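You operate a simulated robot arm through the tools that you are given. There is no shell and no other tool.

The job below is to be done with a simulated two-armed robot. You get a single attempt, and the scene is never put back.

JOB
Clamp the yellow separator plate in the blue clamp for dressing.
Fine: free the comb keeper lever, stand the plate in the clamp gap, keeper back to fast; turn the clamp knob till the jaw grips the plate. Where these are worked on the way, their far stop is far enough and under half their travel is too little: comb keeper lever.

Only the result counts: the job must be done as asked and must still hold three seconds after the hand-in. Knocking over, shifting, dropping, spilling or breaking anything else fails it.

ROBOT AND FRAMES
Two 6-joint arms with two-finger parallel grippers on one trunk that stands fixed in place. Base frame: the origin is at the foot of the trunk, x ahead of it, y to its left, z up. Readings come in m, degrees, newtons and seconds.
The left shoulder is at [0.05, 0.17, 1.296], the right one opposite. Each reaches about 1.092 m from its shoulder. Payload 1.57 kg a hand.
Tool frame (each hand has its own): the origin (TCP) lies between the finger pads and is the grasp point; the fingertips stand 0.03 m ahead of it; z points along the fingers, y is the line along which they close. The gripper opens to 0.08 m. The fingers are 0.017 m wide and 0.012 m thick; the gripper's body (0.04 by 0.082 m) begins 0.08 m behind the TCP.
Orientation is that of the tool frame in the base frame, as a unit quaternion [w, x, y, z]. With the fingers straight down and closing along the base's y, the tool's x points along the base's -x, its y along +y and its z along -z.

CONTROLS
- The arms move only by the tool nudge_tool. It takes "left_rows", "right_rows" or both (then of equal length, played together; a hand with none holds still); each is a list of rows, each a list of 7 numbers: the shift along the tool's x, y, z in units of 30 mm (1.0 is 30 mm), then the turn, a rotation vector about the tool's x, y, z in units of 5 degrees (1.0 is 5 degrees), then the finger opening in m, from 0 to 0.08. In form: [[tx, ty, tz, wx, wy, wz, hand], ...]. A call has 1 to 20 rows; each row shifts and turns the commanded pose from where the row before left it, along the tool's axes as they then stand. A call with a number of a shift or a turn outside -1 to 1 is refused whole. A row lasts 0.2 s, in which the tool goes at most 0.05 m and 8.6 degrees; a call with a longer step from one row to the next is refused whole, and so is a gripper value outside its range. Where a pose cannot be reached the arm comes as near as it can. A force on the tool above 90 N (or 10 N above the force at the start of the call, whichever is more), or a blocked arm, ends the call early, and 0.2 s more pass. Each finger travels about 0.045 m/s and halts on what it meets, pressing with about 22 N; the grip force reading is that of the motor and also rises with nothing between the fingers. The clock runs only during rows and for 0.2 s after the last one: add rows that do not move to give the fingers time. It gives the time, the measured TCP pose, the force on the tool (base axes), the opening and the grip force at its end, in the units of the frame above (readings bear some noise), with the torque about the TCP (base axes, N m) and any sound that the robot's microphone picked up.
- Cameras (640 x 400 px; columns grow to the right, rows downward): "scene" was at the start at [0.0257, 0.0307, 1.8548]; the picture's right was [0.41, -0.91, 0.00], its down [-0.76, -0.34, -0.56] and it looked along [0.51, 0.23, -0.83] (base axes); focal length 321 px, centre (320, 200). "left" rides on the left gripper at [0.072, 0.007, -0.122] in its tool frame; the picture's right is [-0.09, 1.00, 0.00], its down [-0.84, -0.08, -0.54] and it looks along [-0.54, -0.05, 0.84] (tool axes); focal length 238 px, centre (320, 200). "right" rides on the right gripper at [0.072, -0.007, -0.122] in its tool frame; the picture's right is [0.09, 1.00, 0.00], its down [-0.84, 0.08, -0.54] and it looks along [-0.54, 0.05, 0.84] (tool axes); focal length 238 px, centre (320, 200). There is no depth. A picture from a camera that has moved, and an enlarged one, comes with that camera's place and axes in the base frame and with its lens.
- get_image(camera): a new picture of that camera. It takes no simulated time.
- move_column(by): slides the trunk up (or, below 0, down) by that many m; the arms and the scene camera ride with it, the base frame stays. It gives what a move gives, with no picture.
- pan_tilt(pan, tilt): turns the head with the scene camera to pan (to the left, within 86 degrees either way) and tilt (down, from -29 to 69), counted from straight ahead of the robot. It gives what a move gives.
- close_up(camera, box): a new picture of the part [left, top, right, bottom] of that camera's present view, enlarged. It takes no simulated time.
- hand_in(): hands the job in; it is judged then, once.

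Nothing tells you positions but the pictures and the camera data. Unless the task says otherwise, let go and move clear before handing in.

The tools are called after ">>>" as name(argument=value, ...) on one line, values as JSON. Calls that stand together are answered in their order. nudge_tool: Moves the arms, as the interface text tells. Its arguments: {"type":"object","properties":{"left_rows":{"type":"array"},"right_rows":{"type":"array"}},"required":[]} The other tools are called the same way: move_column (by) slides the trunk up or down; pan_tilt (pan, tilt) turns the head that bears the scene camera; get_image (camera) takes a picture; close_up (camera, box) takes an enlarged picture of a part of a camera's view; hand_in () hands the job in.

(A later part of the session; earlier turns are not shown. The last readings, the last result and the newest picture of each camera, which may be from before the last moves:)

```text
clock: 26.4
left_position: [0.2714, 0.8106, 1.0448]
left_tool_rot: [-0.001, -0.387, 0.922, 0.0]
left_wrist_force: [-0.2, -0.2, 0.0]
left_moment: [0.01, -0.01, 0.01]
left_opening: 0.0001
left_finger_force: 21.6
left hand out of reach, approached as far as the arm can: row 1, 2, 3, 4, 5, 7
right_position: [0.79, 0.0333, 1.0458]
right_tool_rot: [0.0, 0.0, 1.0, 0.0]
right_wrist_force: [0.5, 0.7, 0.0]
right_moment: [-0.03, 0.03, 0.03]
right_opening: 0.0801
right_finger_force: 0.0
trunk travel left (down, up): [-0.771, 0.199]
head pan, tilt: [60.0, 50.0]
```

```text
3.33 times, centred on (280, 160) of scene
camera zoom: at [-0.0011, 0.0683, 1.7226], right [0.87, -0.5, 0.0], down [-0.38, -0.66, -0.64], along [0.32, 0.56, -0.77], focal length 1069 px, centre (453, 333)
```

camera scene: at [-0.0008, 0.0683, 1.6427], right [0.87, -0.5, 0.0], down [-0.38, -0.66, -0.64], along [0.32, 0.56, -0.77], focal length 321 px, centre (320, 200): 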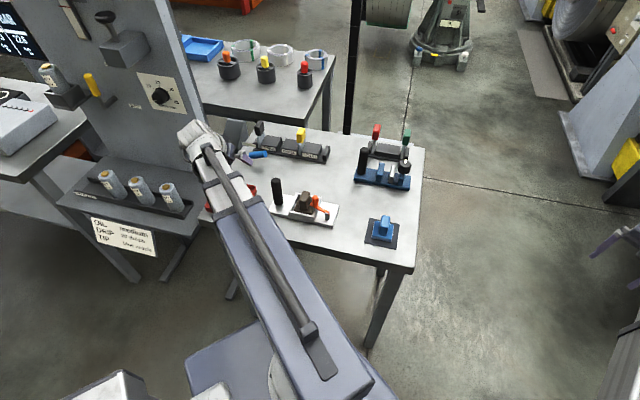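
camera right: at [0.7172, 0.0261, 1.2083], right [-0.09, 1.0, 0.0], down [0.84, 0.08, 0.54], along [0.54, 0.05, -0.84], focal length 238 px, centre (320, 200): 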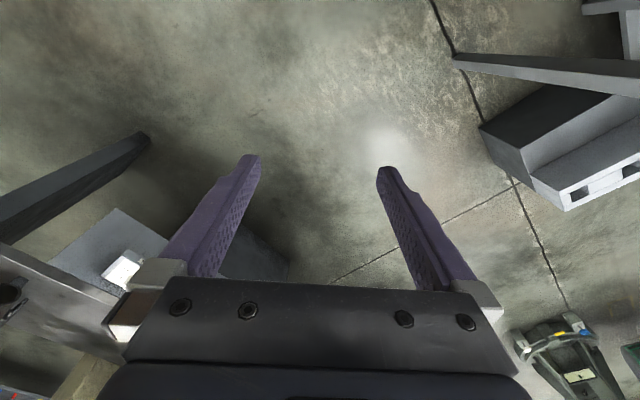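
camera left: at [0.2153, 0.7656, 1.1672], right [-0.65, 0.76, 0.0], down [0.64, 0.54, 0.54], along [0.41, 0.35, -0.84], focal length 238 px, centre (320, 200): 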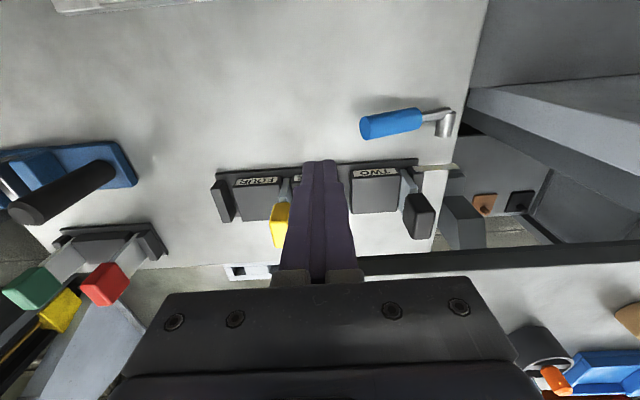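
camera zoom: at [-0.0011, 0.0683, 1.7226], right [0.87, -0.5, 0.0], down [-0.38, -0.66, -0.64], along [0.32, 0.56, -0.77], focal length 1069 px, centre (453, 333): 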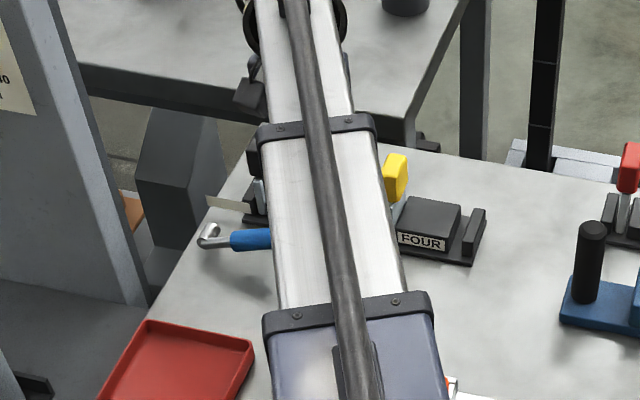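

The finger is right over the line of the lever beyond its end. I'll lower the trunk so the closed fingers stand at lever height.

>>> move_column(by=-0.095)

>>> get_image(camera="left")

```text
clock: 27.7
left_position: [0.2719, 0.8126, 0.9508]
left_tool_rot: [-0.001, -0.387, 0.922, 0.0]
left_wrist_force: [-0.1, 0.5, -0.2]
left_moment: [0.01, -0.01, 0.05]
left_opening: 0.0
left_finger_force: 21.3
right_position: [0.7904, 0.0331, 0.9499]
right_tool_rot: [0.0, 0.0, 1.0, 0.0]
right_wrist_force: [-0.3, 0.0, -0.3]
right_moment: [0.02, 0.01, 0.04]
right_opening: 0.0798
right_finger_force: 0.1
trunk travel left (down, up): [-0.676, 0.294]
head pan, tilt: [60.0, 50.0]
```

```text
taken
camera left: at [0.2152, 0.7656, 1.0722], right [-0.65, 0.76, 0.0], down [0.64, 0.54, 0.54], along [0.41, 0.35, -0.84], focal length 238 px, centre (320, 200)
```

left: 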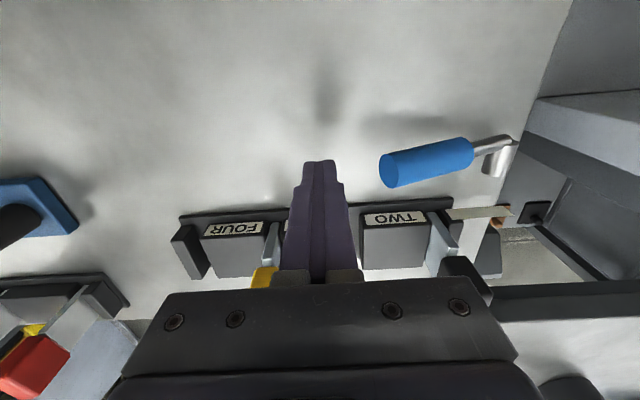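

Finger and lever line up. I'll push slowly along the lever toward its pivot to swing it up.

>>> nudge_tool(left_rows=[[0, 0.4, 0, 0, 0, 0, 0], [0, 0.4, 0, 0, 0, 0, 0], [0, 0.3, 0, 0, 0, 0, 0], [0, 0.25, 0, 0, 0, 0, 0], [0, 0.25, 0, 0, 0, 0, 0], [0, 0.25, 0, 0, 0, 0, 0], [0, 0, 0, 0, 0, 0, 0]])

>>> get_image(camera="left")

```text
clock: 29.3
left_position: [0.2447, 0.8365, 0.9563]
left_tool_rot: [0.006, -0.381, 0.925, -0.01]
left_wrist_force: [52.0, -59.2, 27.9]
left_moment: [-0.99, -0.79, 0.07]
left_opening: 0.0001
left_finger_force: 21.2
right_position: [0.7915, 0.0283, 0.9486]
right_tool_rot: [-0.001, -0.001, 1.0, 0.004]
right_wrist_force: [0.1, 0.2, -0.3]
right_moment: [-0.01, 0.01, 0.0]
right_opening: 0.0801
right_finger_force: 0.1
trunk travel left (down, up): [-0.676, 0.294]
head pan, tilt: [60.0, 50.0]
```

```text
taken
camera left: at [0.1865, 0.7937, 1.0771], right [-0.64, 0.77, -0.02], down [0.64, 0.54, 0.54], along [0.43, 0.33, -0.84], focal length 238 px, centre (320, 200)
```

left: 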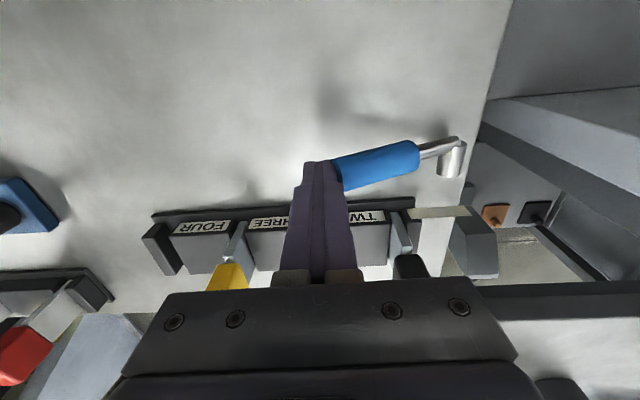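

The push only jammed against the grip end (about 80 N), so I'll back off at once. I'll lift the lever by grasping its grip from above instead.

>>> nudge_tool(left_rows=[[0, -0.5, 0, 0, 0, 0, 0], [0, -0.5, 0, 0, 0, 0, 0], [0, -0.5, 0, 0, 0, 0, 0], [0, -0.5, 0, 0, 0, 0, 0], [0, 0, 0, 0, 0, 0, 0]])

>>> move_column(by=0.09)

>>> get_image(camera="left")

```text
clock: 30.5
left_position: [0.274, 0.8099, 0.9504]
left_tool_rot: [-0.001, -0.387, 0.922, -0.001]
left_wrist_force: [0.2, -0.4, 0.6]
left_moment: [0.01, -0.03, 0.05]
left_opening: 0.0
left_finger_force: 21.1
right_position: [0.7894, 0.0341, 0.9506]
right_tool_rot: [0.0, -0.001, 1.0, 0.0]
right_wrist_force: [0.4, -0.2, -0.2]
right_moment: [-0.02, -0.02, -0.01]
right_opening: 0.0798
right_finger_force: 0.1
trunk travel left (down, up): [-0.676, 0.294]
head pan, tilt: [60.0, 50.0]
```

```text
clock: 31.8
left_position: [0.2741, 0.8101, 1.0403]
left_tool_rot: [-0.001, -0.387, 0.922, 0.0]
left_wrist_force: [0.3, 0.2, 0.3]
left_moment: [-0.03, 0.05, -0.02]
left_opening: 0.0
left_finger_force: 20.5
right_position: [0.7892, 0.0319, 1.0408]
right_tool_rot: [0.0, 0.001, 1.0, 0.0]
right_wrist_force: [0.4, -0.1, 0.2]
right_moment: [-0.03, 0.03, 0.01]
right_opening: 0.0803
right_finger_force: 0.0
trunk travel left (down, up): [-0.766, 0.204]
head pan, tilt: [60.0, 50.0]
```

```text
taken
camera left: at [0.2184, 0.7631, 1.162], right [-0.65, 0.76, 0.0], down [0.64, 0.54, 0.54], along [0.41, 0.35, -0.84], focal length 238 px, centre (320, 200)
```

left: 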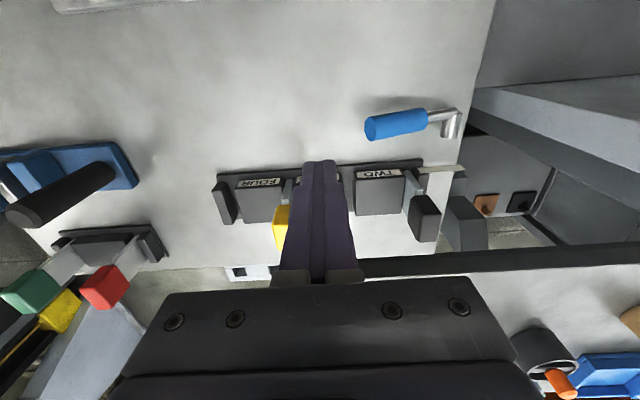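

The lever hasn't moved. I'll yaw the hand 90° so the fingers close across the lever, then move over the grip.

>>> nudge_tool(left_rows=[[0, 0, 0, 0, 0, -1, 0.05], [0, 0, 0, 0, 0, -1, 0.05], [0, 0, 0, 0, 0, -1, 0.05], [0, 0, 0, 0, 0, -1, 0.05], [0, 0, 0, 0, 0, -1, 0.05], [0, 0, 0, 0, 0, -1, 0.05], [0, 0, 0, 0, 0, -1, 0.05], [0, 0, 0, 0, 0, -1, 0.05], [0, 0, 0, 0, 0, -1, 0.05], [0, 0, 0, 0, 0, -1, 0.05], [0, 0, 0, 0, 0, -1, 0.05], [0, 0, 0, 0, 0, -1, 0.05], [0, 0, 0, 0, 0, -1, 0.05], [0, 0, 0, 0, 0, -1, 0.05], [0, 0, 0, 0, 0, -1, 0.05], [0, 0, 0, 0, 0, -1, 0.05], [0, 0, 0, 0, 0, -1, 0.05], [0, 0, 0, 0, 0, -1, 0.05], [0, 0, 0, 0, 0, 0, 0.05]])

>>> get_image(camera="left")

```text
clock: 35.8
left_position: [0.2739, 0.8097, 1.0403]
left_tool_rot: [0.001, 0.926, -0.378, 0.0]
left_wrist_force: [-0.2, 0.1, -0.1]
left_moment: [-0.02, 0.02, -0.02]
left_opening: 0.0501
left_finger_force: 0.1
right_position: [0.7892, 0.0314, 1.04]
right_tool_rot: [0.0, 0.0, 1.0, 0.0]
right_wrist_force: [0.5, 0.1, -1.2]
right_moment: [-0.01, 0.0, -0.04]
right_opening: 0.0799
right_finger_force: 0.0
trunk travel left (down, up): [-0.766, 0.204]
head pan, tilt: [60.0, 50.0]
```

```text
taken
camera left: at [0.3202, 0.7546, 1.162], right [-0.76, -0.65, 0.0], down [-0.54, 0.64, 0.54], along [-0.35, 0.41, -0.84], focal length 238 px, centre (320, 200)
```

left: 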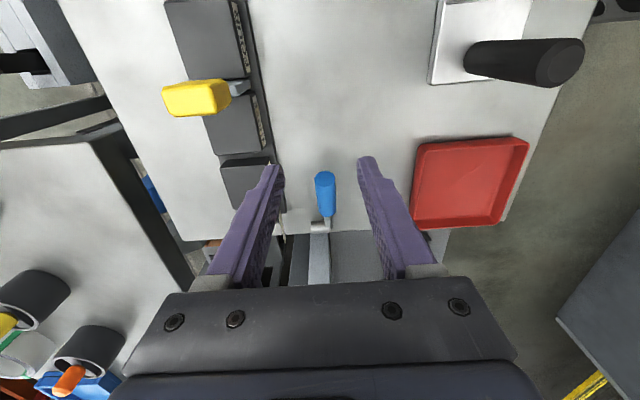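

Yaw worked: the lever is between the fingers' line. Now I'll move over the grip and lower onto it.

>>> nudge_tool(left_rows=[[-0.7, 0.03, 0, 0, 0, 0, 0.05], [-0.7, 0.03, 0, 0, 0, 0, 0.05], [-0.7, 0.03, 0, 0, 0, 0, 0.05], [-0.44, 0, 0, 0, 0, 0, 0.05], [0, 0, 0, 0, 0, 0, 0.05]])

>>> move_column(by=-0.06)

>>> get_image(camera="left")

>>> get_image(camera="scene")

```text
clock: 37.0
left_position: [0.2179, 0.8608, 1.0407]
left_tool_rot: [0.001, 0.926, -0.378, -0.001]
left_wrist_force: [0.3, 0.5, -0.4]
left_moment: [0.0, -0.01, 0.02]
left_opening: 0.0501
left_finger_force: 0.0
right_position: [0.7886, 0.0337, 1.041]
right_tool_rot: [0.0, 0.0, 1.0, 0.0]
right_wrist_force: [0.0, 0.3, 0.3]
right_moment: [-0.03, 0.0, 0.02]
right_opening: 0.0803
right_finger_force: 0.1
trunk travel left (down, up): [-0.766, 0.204]
head pan, tilt: [60.0, 50.0]
```

```text
clock: 38.0
left_position: [0.2187, 0.8615, 0.981]
left_tool_rot: [0.001, 0.926, -0.378, 0.0]
left_wrist_force: [-0.5, 0.8, -0.2]
left_moment: [0.03, 0.0, 0.0]
left_opening: 0.0501
left_finger_force: 0.0
right_position: [0.7889, 0.0331, 0.9802]
right_tool_rot: [0.0, 0.0, 1.0, 0.0]
right_wrist_force: [0.1, 0.0, -0.2]
right_moment: [0.03, 0.0, -0.01]
right_opening: 0.08
right_finger_force: 0.1
trunk travel left (down, up): [-0.706, 0.264]
head pan, tilt: [60.0, 50.0]
```

```text
taken
camera left: at [0.264, 0.8059, 1.1022], right [-0.76, -0.65, 0.0], down [-0.54, 0.64, 0.54], along [-0.35, 0.41, -0.84], focal length 238 px, centre (320, 200)
```

left: 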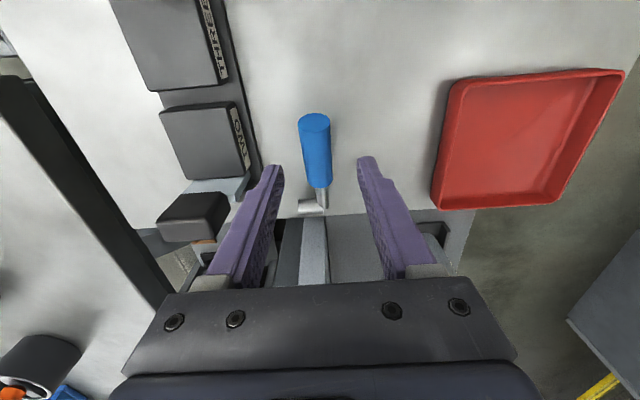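

```text
taken
camera scene: at [-0.0008, 0.0683, 1.6577], right [0.87, -0.5, 0.0], down [-0.38, -0.66, -0.64], along [0.32, 0.56, -0.77], focal length 321 px, centre (320, 200)
```

scene: 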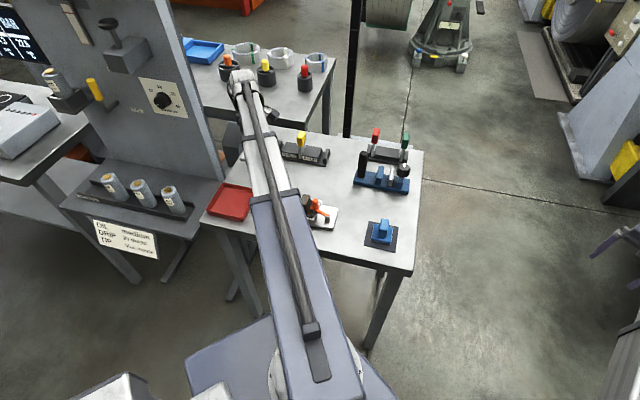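

The lever is centred between the fingers and the black plate is clear. Lowering the rest of the way and closing.

>>> move_column(by=-0.047)

>>> nudge_tool(left_rows=[[0, 0, 0, 0, 0, 0, 0.04], [0, 0, 0, 0, 0, 0, 0.03], [0, 0, 0, 0, 0, 0, 0.015], [0, 0, 0, 0, 0, 0, 0.0], [0, 0, 0, 0, 0, 0, 0.0]])

>>> get_image(camera="left")

```text
clock: 38.9
left_position: [0.2186, 0.861, 0.9343]
left_tool_rot: [0.001, 0.926, -0.378, -0.001]
left_wrist_force: [-0.5, -0.1, 0.6]
left_moment: [0.05, 0.01, 0.04]
left_opening: 0.0497
left_finger_force: 0.2
right_position: [0.7904, 0.0329, 0.9333]
right_tool_rot: [0.0, 0.0, 1.0, 0.0]
right_wrist_force: [-0.5, -0.1, -0.5]
right_moment: [-0.01, 0.0, -0.01]
right_opening: 0.08
right_finger_force: 0.1
trunk travel left (down, up): [-0.659, 0.311]
head pan, tilt: [60.0, 50.0]
```

```text
clock: 40.0
left_position: [0.2192, 0.8609, 0.9327]
left_tool_rot: [0.001, 0.925, -0.379, 0.0]
left_wrist_force: [8.8, 12.2, 8.0]
left_moment: [0.35, 0.03, -0.16]
left_opening: 0.0222
left_finger_force: 29.6
right_position: [0.7903, 0.0335, 0.9336]
right_tool_rot: [-0.001, 0.001, 1.0, 0.0]
right_wrist_force: [1.0, -0.8, 0.2]
right_moment: [0.0, 0.02, -0.04]
right_opening: 0.0803
right_finger_force: 0.0
trunk travel left (down, up): [-0.659, 0.311]
head pan, tilt: [60.0, 50.0]
```

```text
taken
camera left: at [0.2653, 0.807, 1.0547], right [-0.76, -0.65, 0.0], down [-0.54, 0.64, 0.54], along [-0.35, 0.41, -0.84], focal length 238 px, centre (320, 200)
```

left: 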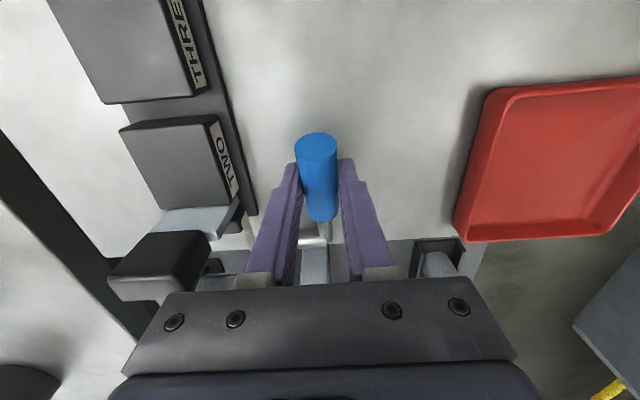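

The grip is held (22 mm). I'll raise a little and watch the force to see if the lever swings up.

>>> move_column(by=0.012)

>>> get_image(camera="left")

```text
clock: 40.6
left_position: [0.2169, 0.8654, 0.9429]
left_tool_rot: [0.002, 0.926, -0.377, -0.001]
left_wrist_force: [-0.2, 17.8, -15.3]
left_moment: [-0.04, -0.35, -0.34]
left_opening: 0.0221
left_finger_force: 35.0
right_position: [0.7898, 0.0361, 0.9464]
right_tool_rot: [0.0, -0.001, 1.0, -0.002]
right_wrist_force: [-0.3, -0.8, -0.5]
right_moment: [0.02, 0.01, 0.0]
right_opening: 0.0801
right_finger_force: 0.0
trunk travel left (down, up): [-0.671, 0.299]
head pan, tilt: [60.0, 50.0]
```

```text
taken
camera left: at [0.2633, 0.8098, 1.0646], right [-0.76, -0.65, 0.0], down [-0.54, 0.64, 0.54], along [-0.35, 0.41, -0.84], focal length 238 px, centre (320, 200)
```

left: 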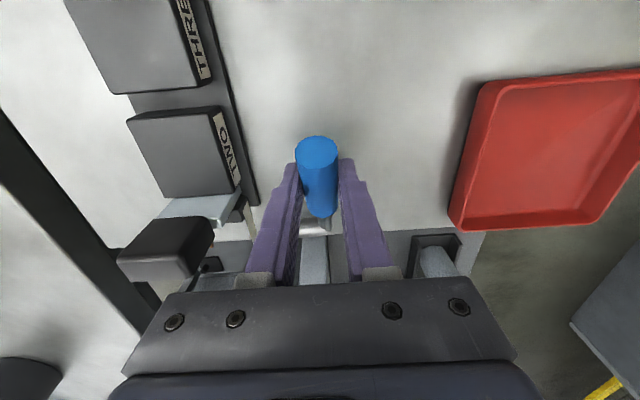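

The lever follows upward along its arc. I'll continue in small alternating steps: toward the pivot, then up.

>>> nudge_tool(left_rows=[[-0.25, -0.04, 0, 0, 0, 0, 0], [0, 0, 0, 0, 0, 0, 0]])

>>> move_column(by=0.01)

>>> nudge_tool(left_rows=[[-0.33, 0, 0, 0, 0, 0, 0], [0, 0, 0, 0, 0, 0, 0]])

>>> get_image(camera="left")

```text
clock: 41.2
left_position: [0.216, 0.8653, 0.9446]
left_tool_rot: [0.003, 0.925, -0.379, 0.0]
left_wrist_force: [9.9, -6.1, -14.4]
left_moment: [-0.87, -0.92, -0.24]
left_opening: 0.0219
left_finger_force: 35.2
right_position: [0.7912, 0.0323, 0.9459]
right_tool_rot: [0.0, 0.0, 1.0, -0.001]
right_wrist_force: [0.1, 0.7, 0.0]
right_moment: [-0.01, -0.02, -0.04]
right_opening: 0.08
right_finger_force: 0.0
trunk travel left (down, up): [-0.671, 0.299]
head pan, tilt: [60.0, 50.0]
```

```text
clock: 41.8
left_position: [0.2121, 0.8688, 0.9548]
left_tool_rot: [0.001, 0.926, -0.378, -0.002]
left_wrist_force: [0.3, 3.7, -13.0]
left_moment: [-0.32, -0.47, -0.41]
left_opening: 0.0217
left_finger_force: 35.1
right_position: [0.7897, 0.035, 0.9562]
right_tool_rot: [0.0, 0.0, 1.0, 0.0]
right_wrist_force: [-0.3, -0.5, 0.0]
right_moment: [0.01, -0.01, 0.01]
right_opening: 0.0799
right_finger_force: 0.0
trunk travel left (down, up): [-0.681, 0.289]
head pan, tilt: [60.0, 50.0]
```

```text
clock: 42.4
left_position: [0.2106, 0.8701, 0.9562]
left_tool_rot: [0.002, 0.925, -0.379, 0.001]
left_wrist_force: [17.7, -17.5, -1.6]
left_moment: [-0.96, -1.03, -0.18]
left_opening: 0.0222
left_finger_force: 35.1
right_position: [0.79, 0.0304, 0.9541]
right_tool_rot: [0.0, 0.0, 1.0, 0.0]
right_wrist_force: [-0.2, 0.8, 0.3]
right_moment: [-0.01, 0.0, -0.02]
right_opening: 0.0799
right_finger_force: 0.0
trunk travel left (down, up): [-0.681, 0.289]
head pan, tilt: [60.0, 50.0]
```

```text
taken
camera left: at [0.2563, 0.8162, 1.0783], right [-0.77, -0.64, 0.0], down [-0.54, 0.65, 0.54], along [-0.35, 0.41, -0.84], focal length 238 px, centre (320, 200)
```

left: 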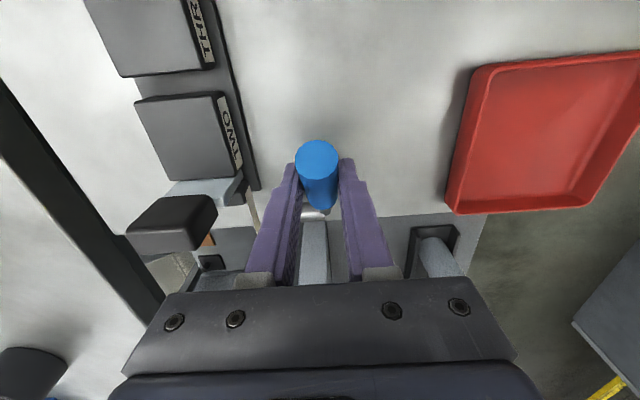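

Lever angle is about 39° now and following well. Continuing along the arc.

>>> move_column(by=0.01)

>>> nudge_tool(left_rows=[[-0.3, 0, 0, 0, 0, 0, 0], [0, 0, 0, 0, 0, 0, 0]])

>>> move_column(by=0.008)

>>> nudge_tool(left_rows=[[-0.3, 0, 0, 0, 0, 0, 0], [0, 0, 0, 0, 0, 0, 0]])

>>> get_image(camera="left")

```text
clock: 43.0
left_position: [0.2055, 0.8766, 0.9653]
left_tool_rot: [0.0, 0.926, -0.377, -0.001]
left_wrist_force: [4.7, -1.2, -11.1]
left_moment: [-0.28, -0.77, -0.39]
left_opening: 0.0219
left_finger_force: 34.1
right_position: [0.7907, 0.0334, 0.9652]
right_tool_rot: [0.0, -0.001, 1.0, -0.001]
right_wrist_force: [0.5, -0.4, 0.1]
right_moment: [0.02, -0.02, 0.05]
right_opening: 0.0799
right_finger_force: 0.0
trunk travel left (down, up): [-0.691, 0.279]
head pan, tilt: [60.0, 50.0]
```

```text
clock: 43.6
left_position: [0.2039, 0.8781, 0.9656]
left_tool_rot: [0.001, 0.925, -0.38, 0.001]
left_wrist_force: [16.5, -16.1, -2.2]
left_moment: [-0.98, -1.11, -0.24]
left_opening: 0.0219
left_finger_force: 34.6
right_position: [0.7912, 0.0314, 0.9651]
right_tool_rot: [-0.001, 0.0, 1.0, 0.0]
right_wrist_force: [0.0, 0.2, -0.7]
right_moment: [0.04, 0.01, 0.02]
right_opening: 0.0802
right_finger_force: 0.1
trunk travel left (down, up): [-0.691, 0.279]
head pan, tilt: [60.0, 50.0]
```

```text
clock: 44.2
left_position: [0.1989, 0.8844, 0.971]
left_tool_rot: [0.001, 0.926, -0.377, -0.001]
left_wrist_force: [0.4, -1.8, -20.5]
left_moment: [-0.23, -0.96, -0.51]
left_opening: 0.0217
left_finger_force: 34.9
right_position: [0.7905, 0.0349, 0.9729]
right_tool_rot: [0.0, 0.0, 1.0, -0.001]
right_wrist_force: [0.0, -0.1, -1.3]
right_moment: [-0.02, -0.01, 0.02]
right_opening: 0.0798
right_finger_force: 0.0
trunk travel left (down, up): [-0.699, 0.271]
head pan, tilt: [60.0, 50.0]
```

```text
clock: 44.8
left_position: [0.1963, 0.8853, 0.9737]
left_tool_rot: [0.001, 0.925, -0.379, 0.0]
left_wrist_force: [10.8, -13.2, -7.6]
left_moment: [-0.88, -1.22, -0.28]
left_opening: 0.0219
left_finger_force: 34.7
right_position: [0.7902, 0.0325, 0.9728]
right_tool_rot: [-0.001, 0.0, 1.0, -0.001]
right_wrist_force: [1.3, 0.4, -0.2]
right_moment: [-0.02, -0.04, 0.0]
right_opening: 0.0801
right_finger_force: 0.0
trunk travel left (down, up): [-0.699, 0.271]
head pan, tilt: [60.0, 50.0]
```

```text
taken
camera left: at [0.242, 0.8307, 1.0953], right [-0.76, -0.64, 0.0], down [-0.54, 0.64, 0.54], along [-0.35, 0.41, -0.84], focal length 238 px, centre (320, 200)
```

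left: 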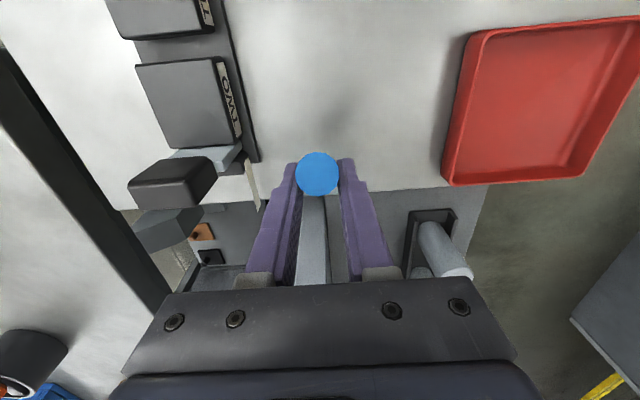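

About 60° now. Continuing, while checking the board that stands behind the pivot.

>>> move_column(by=0.006)

>>> nudge_tool(left_rows=[[-0.25, 0, 0, 0, 0, 0, 0], [-0.25, 0, 0, 0, 0, 0, 0], [0, 0, 0, 0, 0, 0, 0]])

>>> get_image(camera="left")

>>> get_image(camera="scene")

```text
clock: 45.3
left_position: [0.1927, 0.8898, 0.9782]
left_tool_rot: [0.001, 0.926, -0.379, -0.001]
left_wrist_force: [-0.3, -2.3, -25.7]
left_moment: [-0.07, -1.05, -0.52]
left_opening: 0.0219
left_finger_force: 34.8
right_position: [0.7886, 0.0355, 0.9791]
right_tool_rot: [-0.001, -0.001, 1.0, -0.001]
right_wrist_force: [-0.6, -0.8, -0.1]
right_moment: [0.05, -0.01, 0.03]
right_opening: 0.0803
right_finger_force: 0.0
trunk travel left (down, up): [-0.705, 0.265]
head pan, tilt: [60.0, 50.0]
```

```text
clock: 46.1
left_position: [0.1874, 0.8944, 0.9817]
left_tool_rot: [0.0, 0.926, -0.379, 0.0]
left_wrist_force: [15.6, -13.9, 6.1]
left_moment: [-0.97, -1.14, -0.12]
left_opening: 0.0219
left_finger_force: 35.1
right_position: [0.7909, 0.0316, 0.9796]
right_tool_rot: [-0.001, 0.0, 1.0, 0.001]
right_wrist_force: [0.9, -0.8, -0.2]
right_moment: [-0.02, 0.01, -0.06]
right_opening: 0.0801
right_finger_force: 0.0
trunk travel left (down, up): [-0.705, 0.265]
head pan, tilt: [60.0, 50.0]
```

```text
taken
camera left: at [0.2318, 0.8405, 1.1026], right [-0.76, -0.65, 0.0], down [-0.54, 0.64, 0.54], along [-0.35, 0.41, -0.84], focal length 238 px, centre (320, 200)
```

left: 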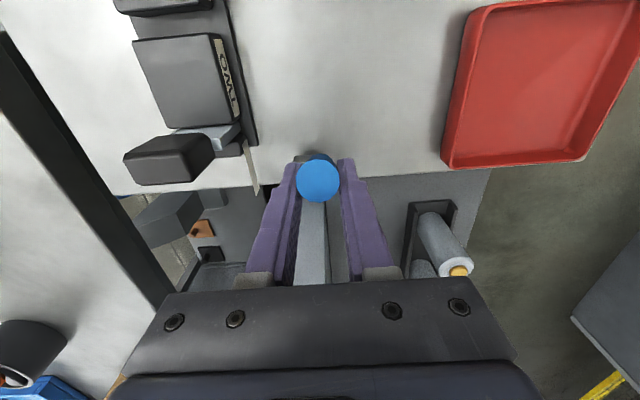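

```text
taken
camera scene: at [0.0012, 0.0661, 1.6571], right [0.87, -0.5, 0.0], down [-0.38, -0.66, -0.64], along [0.32, 0.56, -0.77], focal length 321 px, centre (320, 200)
```

scene: 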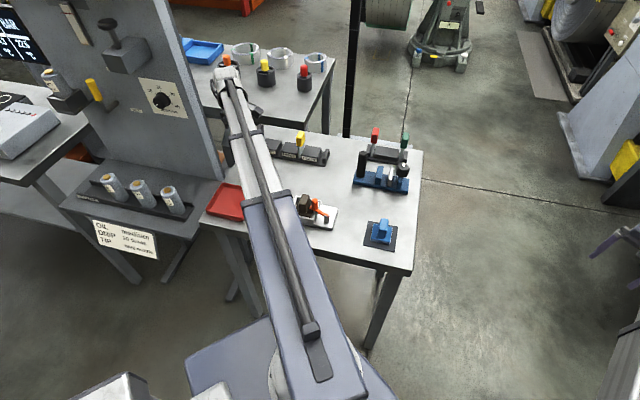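

About 72°. Continuing toward vertical.

>>> nudge_tool(left_rows=[[-0.2, 0, 0, 0, 0, 0, 0], [-0.2, 0, 0, 0, 0, 0, 0], [-0.2, 0, 0, 0, 0, 0, 0], [0, 0, 0, 0, 0, 0, 0]])

>>> nudge_tool(left_rows=[[-0.2, 0, 0, 0, 0, 0, 0], [-0.2, 0, 0, 0, 0, 0, 0], [0, 0, 0, 0, 0, 0, 0]])

>>> get_image(camera="left")

>>> close_up(camera="scene", box=[160, 40, 340, 190])

```text
clock: 47.1
left_position: [0.1732, 0.9084, 0.9826]
left_tool_rot: [-0.002, 0.926, -0.378, 0.002]
left_wrist_force: [23.3, 0.5, 33.3]
left_moment: [-1.09, -0.79, 0.23]
left_opening: 0.022
left_finger_force: 35.3
right_position: [0.7908, 0.0315, 0.9794]
right_tool_rot: [-0.001, 0.0, 1.0, -0.001]
right_wrist_force: [0.4, 0.4, -0.1]
right_moment: [0.0, 0.0, -0.01]
right_opening: 0.0798
right_finger_force: 0.1
trunk travel left (down, up): [-0.705, 0.265]
head pan, tilt: [60.0, 50.0]
```

```text
clock: 47.9
left_position: [0.167, 0.9146, 0.9804]
left_tool_rot: [0.001, 0.925, -0.379, 0.003]
left_wrist_force: [28.6, -9.2, 16.3]
left_moment: [-0.91, -0.74, 0.1]
left_opening: 0.0224
left_finger_force: 35.2
right_position: [0.7913, 0.0312, 0.9793]
right_tool_rot: [0.0, 0.0, 1.0, 0.002]
right_wrist_force: [0.6, 0.6, -0.9]
right_moment: [0.0, -0.04, 0.02]
right_opening: 0.0801
right_finger_force: 0.1
trunk travel left (down, up): [-0.705, 0.265]
head pan, tilt: [60.0, 50.0]
```

```text
taken
camera left: at [0.2116, 0.86, 1.1027], right [-0.77, -0.64, 0.0], down [-0.54, 0.64, 0.54], along [-0.34, 0.41, -0.84], focal length 238 px, centre (320, 200)
```

left: 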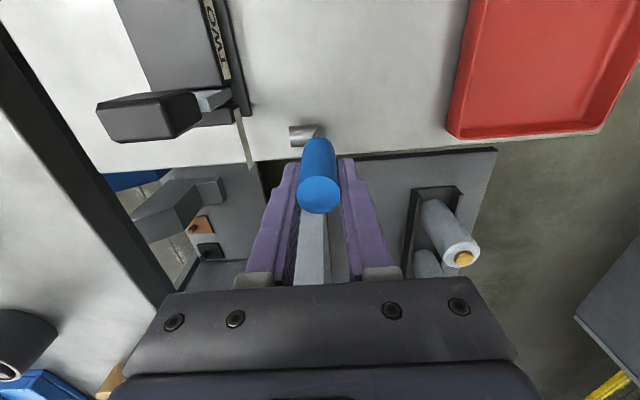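

```text
2.67 times, centred on (250, 115) of scene
camera zoom: at [0.0024, 0.0652, 1.6566], right [0.87, -0.5, 0.0], down [-0.38, -0.66, -0.64], along [0.32, 0.56, -0.77], focal length 855 px, centre (507, 427)
```

zoom: 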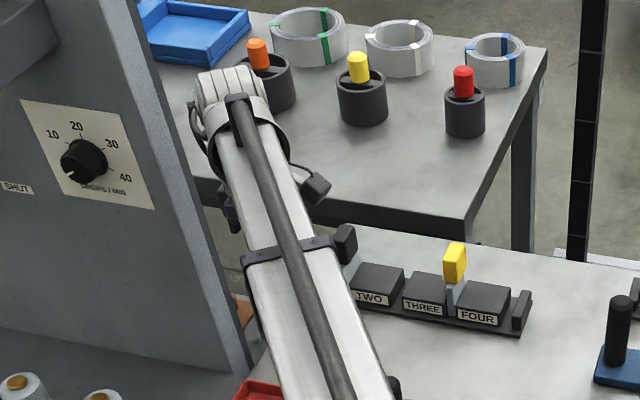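

The lever has just passed vertical. I'll carry on past it in small steps, watching the force for the far stop.

>>> nudge_tool(left_rows=[[-0.2, 0, 0, 0, 0, 0, 0], [-0.2, 0, 0, 0, 0, 0, 0], [0, 0, 0, 0, 0, 0, 0]])

>>> move_column(by=-0.006)

>>> get_image(camera="left")

```text
clock: 48.7
left_position: [0.1538, 0.9267, 0.9809]
left_tool_rot: [0.0, 0.925, -0.379, -0.002]
left_wrist_force: [0.0, 0.2, -0.2]
left_moment: [0.04, 0.07, 0.01]
left_opening: 0.0
left_finger_force: 21.4
right_position: [0.7908, 0.032, 0.9788]
right_tool_rot: [-0.001, 0.0, 1.0, 0.001]
right_wrist_force: [0.5, -0.5, -0.9]
right_moment: [0.05, 0.04, 0.02]
right_opening: 0.08
right_finger_force: 0.0
trunk travel left (down, up): [-0.705, 0.265]
head pan, tilt: [60.0, 50.0]
```

```text
clock: 49.3
left_position: [0.1525, 0.927, 0.9733]
left_tool_rot: [0.001, 0.926, -0.378, 0.0]
left_wrist_force: [0.5, -0.3, 1.0]
left_moment: [-0.01, 0.02, -0.05]
left_opening: 0.0
left_finger_force: 21.3
right_position: [0.7897, 0.0331, 0.9736]
right_tool_rot: [0.0, 0.0, 1.0, 0.0]
right_wrist_force: [0.4, 0.1, -0.3]
right_moment: [0.0, 0.01, 0.0]
right_opening: 0.0798
right_finger_force: 0.0
trunk travel left (down, up): [-0.699, 0.271]
head pan, tilt: [60.0, 50.0]
```

```text
taken
camera left: at [0.1983, 0.8716, 1.0951], right [-0.76, -0.65, 0.0], down [-0.54, 0.64, 0.54], along [-0.35, 0.41, -0.84], focal length 238 px, centre (320, 200)
```

left: 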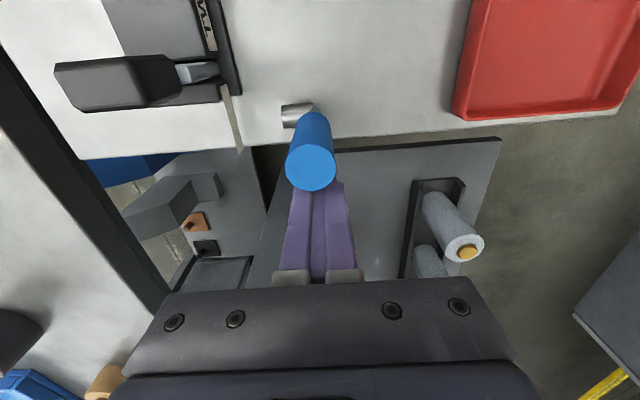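

The fingers slipped off past the lever, which now stands nearly vertical and looks to be at its far stop. I'll raise clear and look.

>>> move_column(by=0.09)

>>> nudge_tool(left_rows=[[0.8, 0, 0, 0, 0, 0, 0], [0.8, 0, 0, 0, 0, 0, 0], [0.8, 0, 0, 0, 0, 0, 0], [0.8, 0, 0, 0, 0, 0, 0], [0, 0, 0, 0, 0, 0, 0]])

>>> get_image(camera="left")

>>> close_up(camera="scene", box=[160, 40, 340, 190])

```text
clock: 50.5
left_position: [0.1527, 0.9251, 1.0628]
left_tool_rot: [0.001, 0.926, -0.379, 0.0]
left_wrist_force: [-0.2, -0.1, 0.5]
left_moment: [0.0, -0.04, 0.03]
left_opening: 0.0
left_finger_force: 21.3
right_position: [0.7908, 0.0331, 1.0645]
right_tool_rot: [0.0, 0.0, 1.0, 0.0]
right_wrist_force: [0.0, 0.2, 0.4]
right_moment: [0.0, -0.01, 0.0]
right_opening: 0.08
right_finger_force: 0.1
trunk travel left (down, up): [-0.789, 0.181]
head pan, tilt: [60.0, 50.0]
```

```text
clock: 51.7
left_position: [0.2203, 0.8591, 1.0635]
left_tool_rot: [0.001, 0.926, -0.378, 0.0]
left_wrist_force: [-0.1, 0.8, 0.6]
left_moment: [-0.04, 0.0, 0.01]
left_opening: 0.0001
left_finger_force: 21.1
right_position: [0.7886, 0.033, 1.0644]
right_tool_rot: [0.0, 0.0, 1.0, -0.001]
right_wrist_force: [-0.2, 0.2, 0.2]
right_moment: [0.0, 0.0, 0.0]
right_opening: 0.08
right_finger_force: 0.0
trunk travel left (down, up): [-0.789, 0.181]
head pan, tilt: [60.0, 50.0]
```

```text
taken
camera left: at [0.2669, 0.8047, 1.1849], right [-0.76, -0.65, 0.0], down [-0.54, 0.64, 0.54], along [-0.35, 0.41, -0.84], focal length 238 px, centre (320, 200)
```

left: 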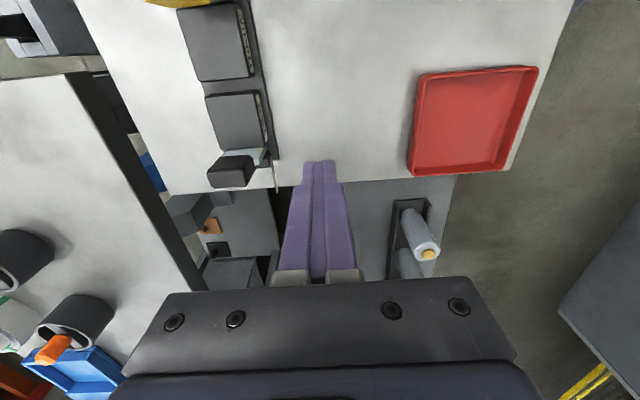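

```text
2.67 times, centred on (250, 115) of scene
camera zoom: at [-0.0009, 0.0687, 1.7406], right [0.87, -0.5, 0.0], down [-0.38, -0.66, -0.64], along [0.32, 0.56, -0.77], focal length 855 px, centre (507, 427)
```

zoom: 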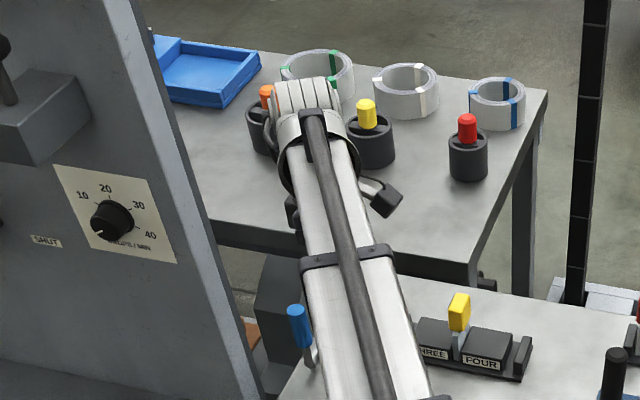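

The lever now stands at about 94°, at its far stop, so the keeper is free. Next I'll move over by the yellow plate and look at it closely.

>>> nudge_tool(left_rows=[[0.87, -0.39, 0, 0, 0, 0, 0.02], [0.87, -0.39, 0, 0, 0, 0, 0.04], [0.87, -0.39, 0, 0, 0, 0, 0.06], [0.87, -0.39, 0, 0, 0, 0, 0.08], [0.87, -0.39, 0, 0, 0, 0, 0.08], [0.87, -0.39, 0, 0, 0, 0, 0.08], [0.87, -0.39, 0, 0, 0, 0, 0.08], [0, 0, 0, 0, 0, 0, 0.08]])

>>> get_image(camera="left")

>>> close_up(camera="scene", box=[220, 100, 420, 210])

```text
clock: 53.5
left_position: [0.4089, 0.7881, 1.063]
left_tool_rot: [0.001, 0.925, -0.379, 0.001]
left_wrist_force: [0.5, 0.2, 0.1]
left_moment: [0.03, -0.02, 0.02]
left_opening: 0.08
left_finger_force: 0.0
right_position: [0.788, 0.0341, 1.0633]
right_tool_rot: [0.0, 0.001, 1.0, 0.001]
right_wrist_force: [-0.3, 0.0, 0.2]
right_moment: [0.01, 0.03, 0.02]
right_opening: 0.0799
right_finger_force: 0.1
trunk travel left (down, up): [-0.789, 0.181]
head pan, tilt: [60.0, 50.0]
```

```text
taken
camera left: at [0.4548, 0.7343, 1.1851], right [-0.76, -0.65, 0.0], down [-0.54, 0.64, 0.54], along [-0.35, 0.41, -0.84], focal length 238 px, centre (320, 200)
```

left: 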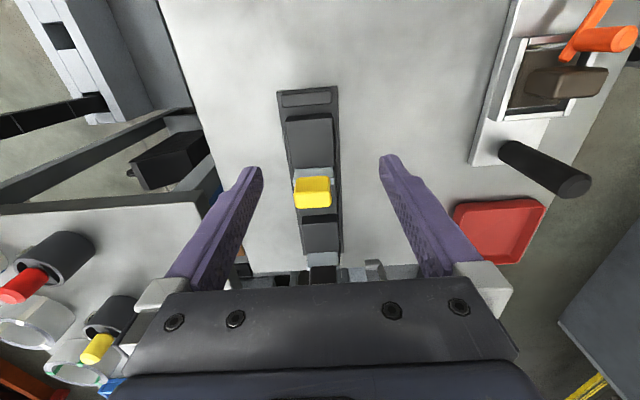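

```text
3.20 times, centred on (320, 155) of scene
camera zoom: at [-0.0011, 0.0686, 1.7406], right [0.87, -0.5, 0.0], down [-0.38, -0.66, -0.64], along [0.32, 0.56, -0.77], focal length 1026 px, centre (320, 344)
```

zoom: 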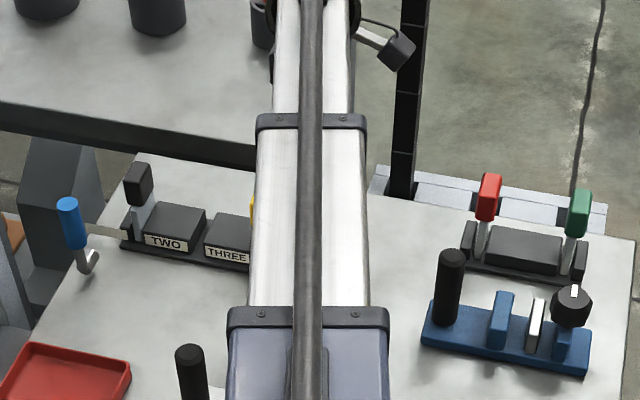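

>>> close_up(camera="left", box=[260, 80, 380, 280])

>>> close_up(camera="left", box=[280, 140, 350, 220])

```text
2.00 times, centred on (320, 180) of left
camera zoom: at [0.4548, 0.7343, 1.1851], right [-0.76, -0.65, 0.0], down [-0.54, 0.64, 0.54], along [-0.35, 0.41, -0.84], focal length 477 px, centre (320, 240)
```

zoom: 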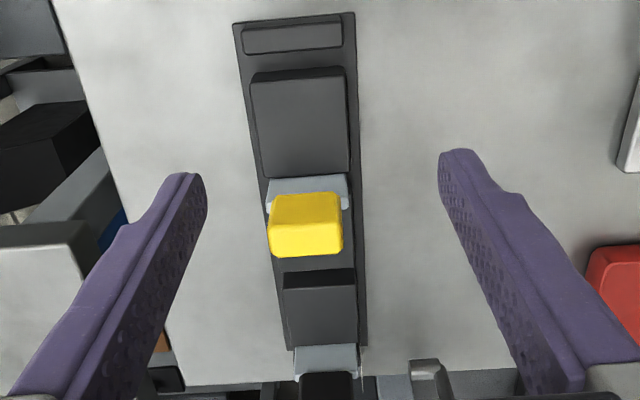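

```text
5.00 times, centred on (315, 180) of left
camera zoom: at [0.4548, 0.7343, 1.1851], right [-0.76, -0.65, 0.0], down [-0.54, 0.64, 0.54], along [-0.35, 0.41, -0.84], focal length 1192 px, centre (345, 300)
```

zoom: 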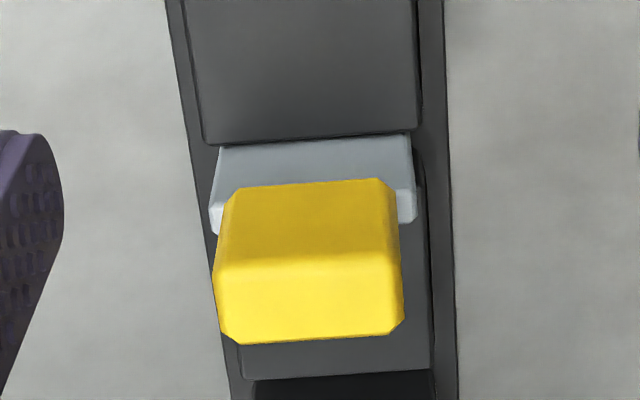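

The yellow handle top is at about (0.375, 0.840, 0.985), roughly 36 mm across the comb and 18 mm thick. Before grasping it, I'll inspect the clamp from above.

>>> nudge_tool(left_rows=[[0.98, 0.17, 0, 0, 0, 0, 0.08], [0.98, 0.17, 0, 0, 0, 0, 0.08], [0.98, 0.17, 0, 0, 0, 0, 0.08], [0.98, 0.17, 0, 0, 0, 0, 0.08], [0.98, 0.17, 0, 0, 0, 0, 0.08], [0.98, 0.17, 0, 0, 0, 0, 0.08], [0.98, 0.17, 0, 0, 0, 0, 0.08], [0.98, 0.17, 0, 0, 0, 0, 0.08], [0.98, 0.17, 0, 0, 0, 0, 0.08], [0.98, 0.17, 0, 0, 0, 0, 0.08], [0, 0, 0, 0, 0, 0, 0.08]])

>>> get_image(camera="left")

>>> close_up(camera="scene", box=[220, 100, 420, 210])

```text
clock: 55.9
left_position: [0.5836, 0.547, 1.0629]
left_tool_rot: [0.001, 0.926, -0.378, 0.0]
left_wrist_force: [-0.1, 0.1, 0.2]
left_moment: [0.01, 0.04, 0.02]
left_opening: 0.0799
left_finger_force: 0.0
right_position: [0.7902, 0.0343, 1.0639]
right_tool_rot: [0.001, 0.001, 1.0, 0.0]
right_wrist_force: [-0.8, -0.5, -0.3]
right_moment: [-0.03, 0.02, 0.01]
right_opening: 0.0801
right_finger_force: 0.0
trunk travel left (down, up): [-0.789, 0.181]
head pan, tilt: [60.0, 50.0]
```

```text
taken
camera left: at [0.6296, 0.4921, 1.185], right [-0.76, -0.65, 0.0], down [-0.54, 0.64, 0.54], along [-0.35, 0.41, -0.84], focal length 238 px, centre (320, 200)
```

left: 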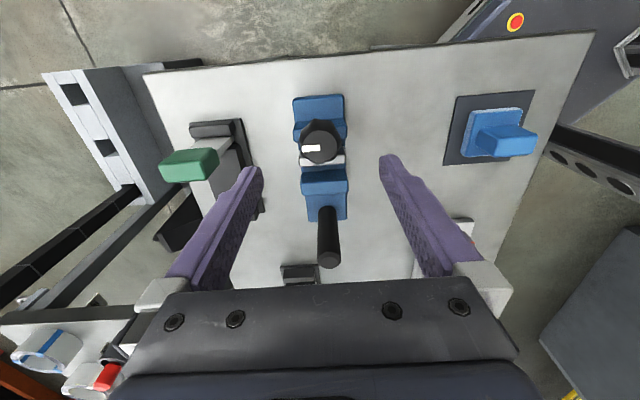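

```text
3.20 times, centred on (320, 155) of scene
camera zoom: at [-0.0009, 0.0687, 1.7406], right [0.87, -0.5, 0.0], down [-0.38, -0.66, -0.64], along [0.32, 0.56, -0.77], focal length 1026 px, centre (320, 344)
```

zoom: 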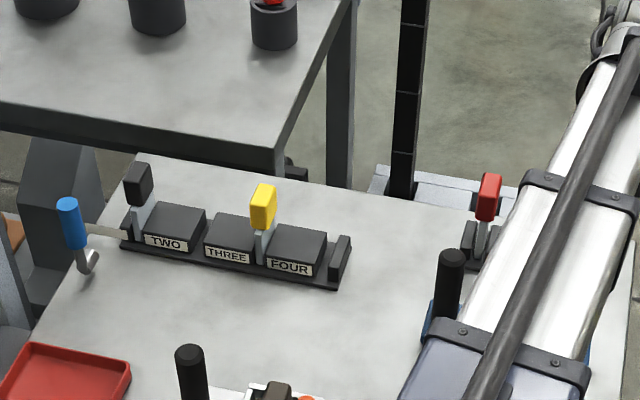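

>>> close_up(camera="left", box=[260, 80, 390, 280])

>>> close_up(camera="left", box=[280, 85, 370, 175])

>>> close_up(camera="left", box=[425, 70, 565, 180])

```text
2.00 times, centred on (325, 180) of left
camera zoom: at [0.6296, 0.4921, 1.185], right [-0.76, -0.65, 0.0], down [-0.54, 0.64, 0.54], along [-0.35, 0.41, -0.84], focal length 477 px, centre (310, 240)
```

zoom: 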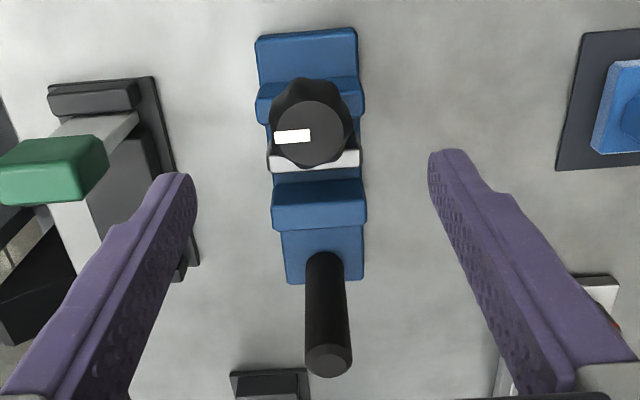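

```text
4.44 times, centred on (325, 130) of left
camera zoom: at [0.6296, 0.4921, 1.185], right [-0.76, -0.65, 0.0], down [-0.54, 0.64, 0.54], along [-0.35, 0.41, -0.84], focal length 1059 px, centre (298, 511)
```

zoom: 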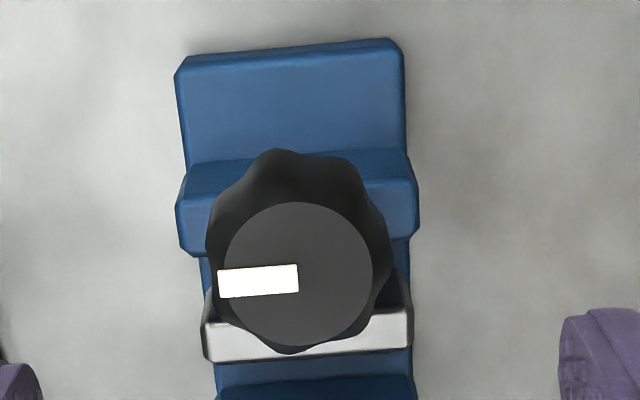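

```text
3.64 times, centred on (495, 125) of left
camera zoom: at [0.6296, 0.4921, 1.185], right [-0.76, -0.65, 0.0], down [-0.54, 0.64, 0.54], along [-0.35, 0.41, -0.84], focal length 867 px, centre (-316, 473)
```

zoom: 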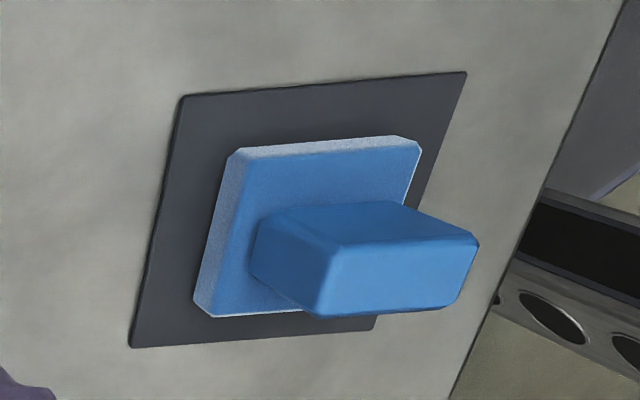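

>>> close_up(camera="left", box=[290, 140, 360, 200])

>>> close_up(camera="left", box=[290, 180, 360, 280])

```text
6.67 times, centred on (325, 170) of left
camera zoom: at [0.6296, 0.4921, 1.185], right [-0.76, -0.65, 0.0], down [-0.54, 0.64, 0.54], along [-0.35, 0.41, -0.84], focal length 1589 px, centre (287, 400)
```

zoom: 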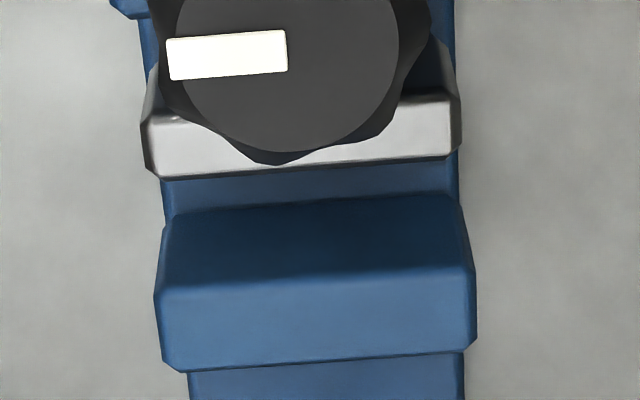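

```text
4.00 times, centred on (325, 230) of left
camera zoom: at [0.6296, 0.4921, 1.185], right [-0.76, -0.65, 0.0], down [-0.54, 0.64, 0.54], along [-0.35, 0.41, -0.84], focal length 953 px, centre (300, 80)
```

zoom: 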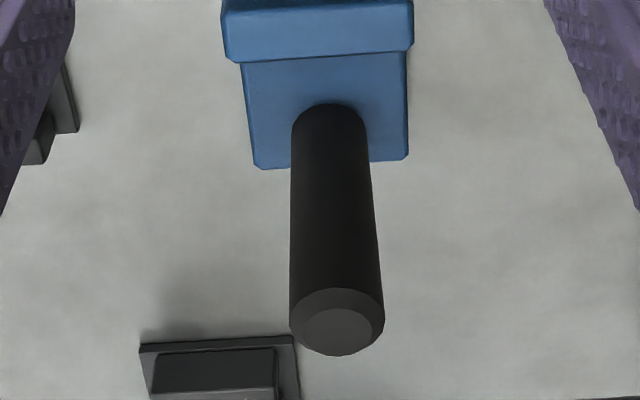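

The clamp lies parallel to the comb. Its gap centre is near (0.544, 0.587) and its vertical-axis knob near (0.575, 0.557), with a black hold-post at the other end. Now I'll go over the yellow plate's handle.

>>> nudge_tool(left_rows=[[-0.98, -0.175, 0, 0, 0, 0, 0.08], [-0.98, -0.175, 0, 0, 0, 0, 0.08], [-0.98, -0.175, 0, 0, 0, 0, 0.08], [-0.98, -0.175, 0, 0, 0, 0, 0.08], [-0.98, -0.175, 0, 0, 0, 0, 0.08], [-0.98, -0.175, 0, 0, 0, 0, 0.08], [-0.98, -0.175, 0, 0, 0, 0, 0.08], [-0.98, -0.175, 0, 0, 0, 0, 0.08], [-0.98, -0.175, 0, 0, 0, 0, 0.08], [-0.98, -0.175, 0, 0, 0, 0, 0.08], [-0.98, -0.175, 0, 0, 0, 0, 0.08], [-0.98, -0.175, 0, 0, 0, 0, 0.08], [0, 0, 0, 0, 0, 0, 0.08]])

>>> get_image(camera="left")

>>> close_up(camera="left", box=[230, 100, 410, 230])

```text
clock: 58.7
left_position: [0.3744, 0.8376, 1.0636]
left_tool_rot: [0.001, 0.926, -0.379, -0.001]
left_wrist_force: [0.3, 0.3, 1.3]
left_moment: [0.02, 0.02, 0.02]
left_opening: 0.08
left_finger_force: 0.0
right_position: [0.7908, 0.0331, 1.0642]
right_tool_rot: [0.0, 0.0, 1.0, 0.001]
right_wrist_force: [-0.2, -0.3, 0.1]
right_moment: [0.02, 0.0, -0.03]
right_opening: 0.08
right_finger_force: 0.0
trunk travel left (down, up): [-0.789, 0.181]
head pan, tilt: [60.0, 50.0]
```

```text
taken
camera left: at [0.4209, 0.7835, 1.1851], right [-0.76, -0.65, 0.0], down [-0.54, 0.64, 0.54], along [-0.35, 0.41, -0.84], focal length 238 px, centre (320, 200)
```

left: 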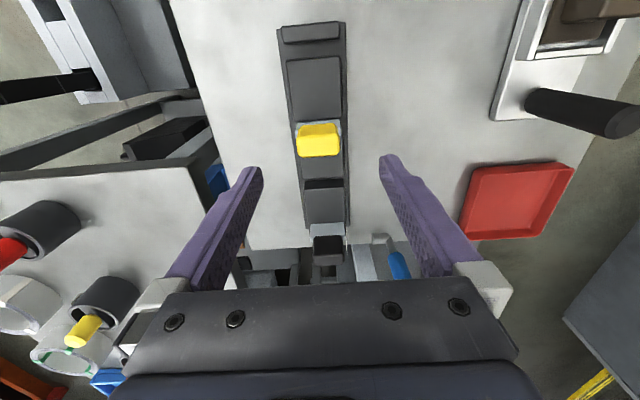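

```text
3.08 times, centred on (320, 165) of left
camera zoom: at [0.4209, 0.7835, 1.1851], right [-0.76, -0.65, 0.0], down [-0.54, 0.64, 0.54], along [-0.35, 0.41, -0.84], focal length 733 px, centre (320, 308)
```

zoom: 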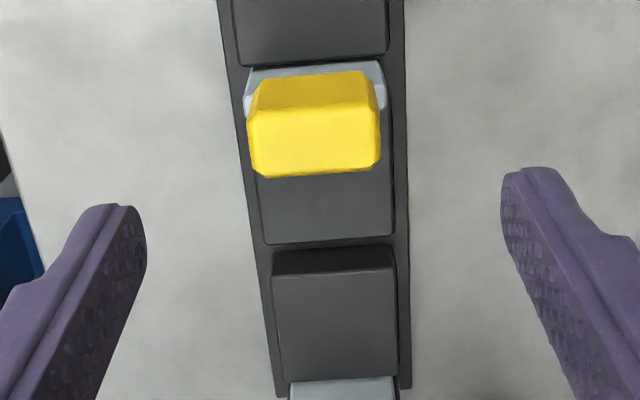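

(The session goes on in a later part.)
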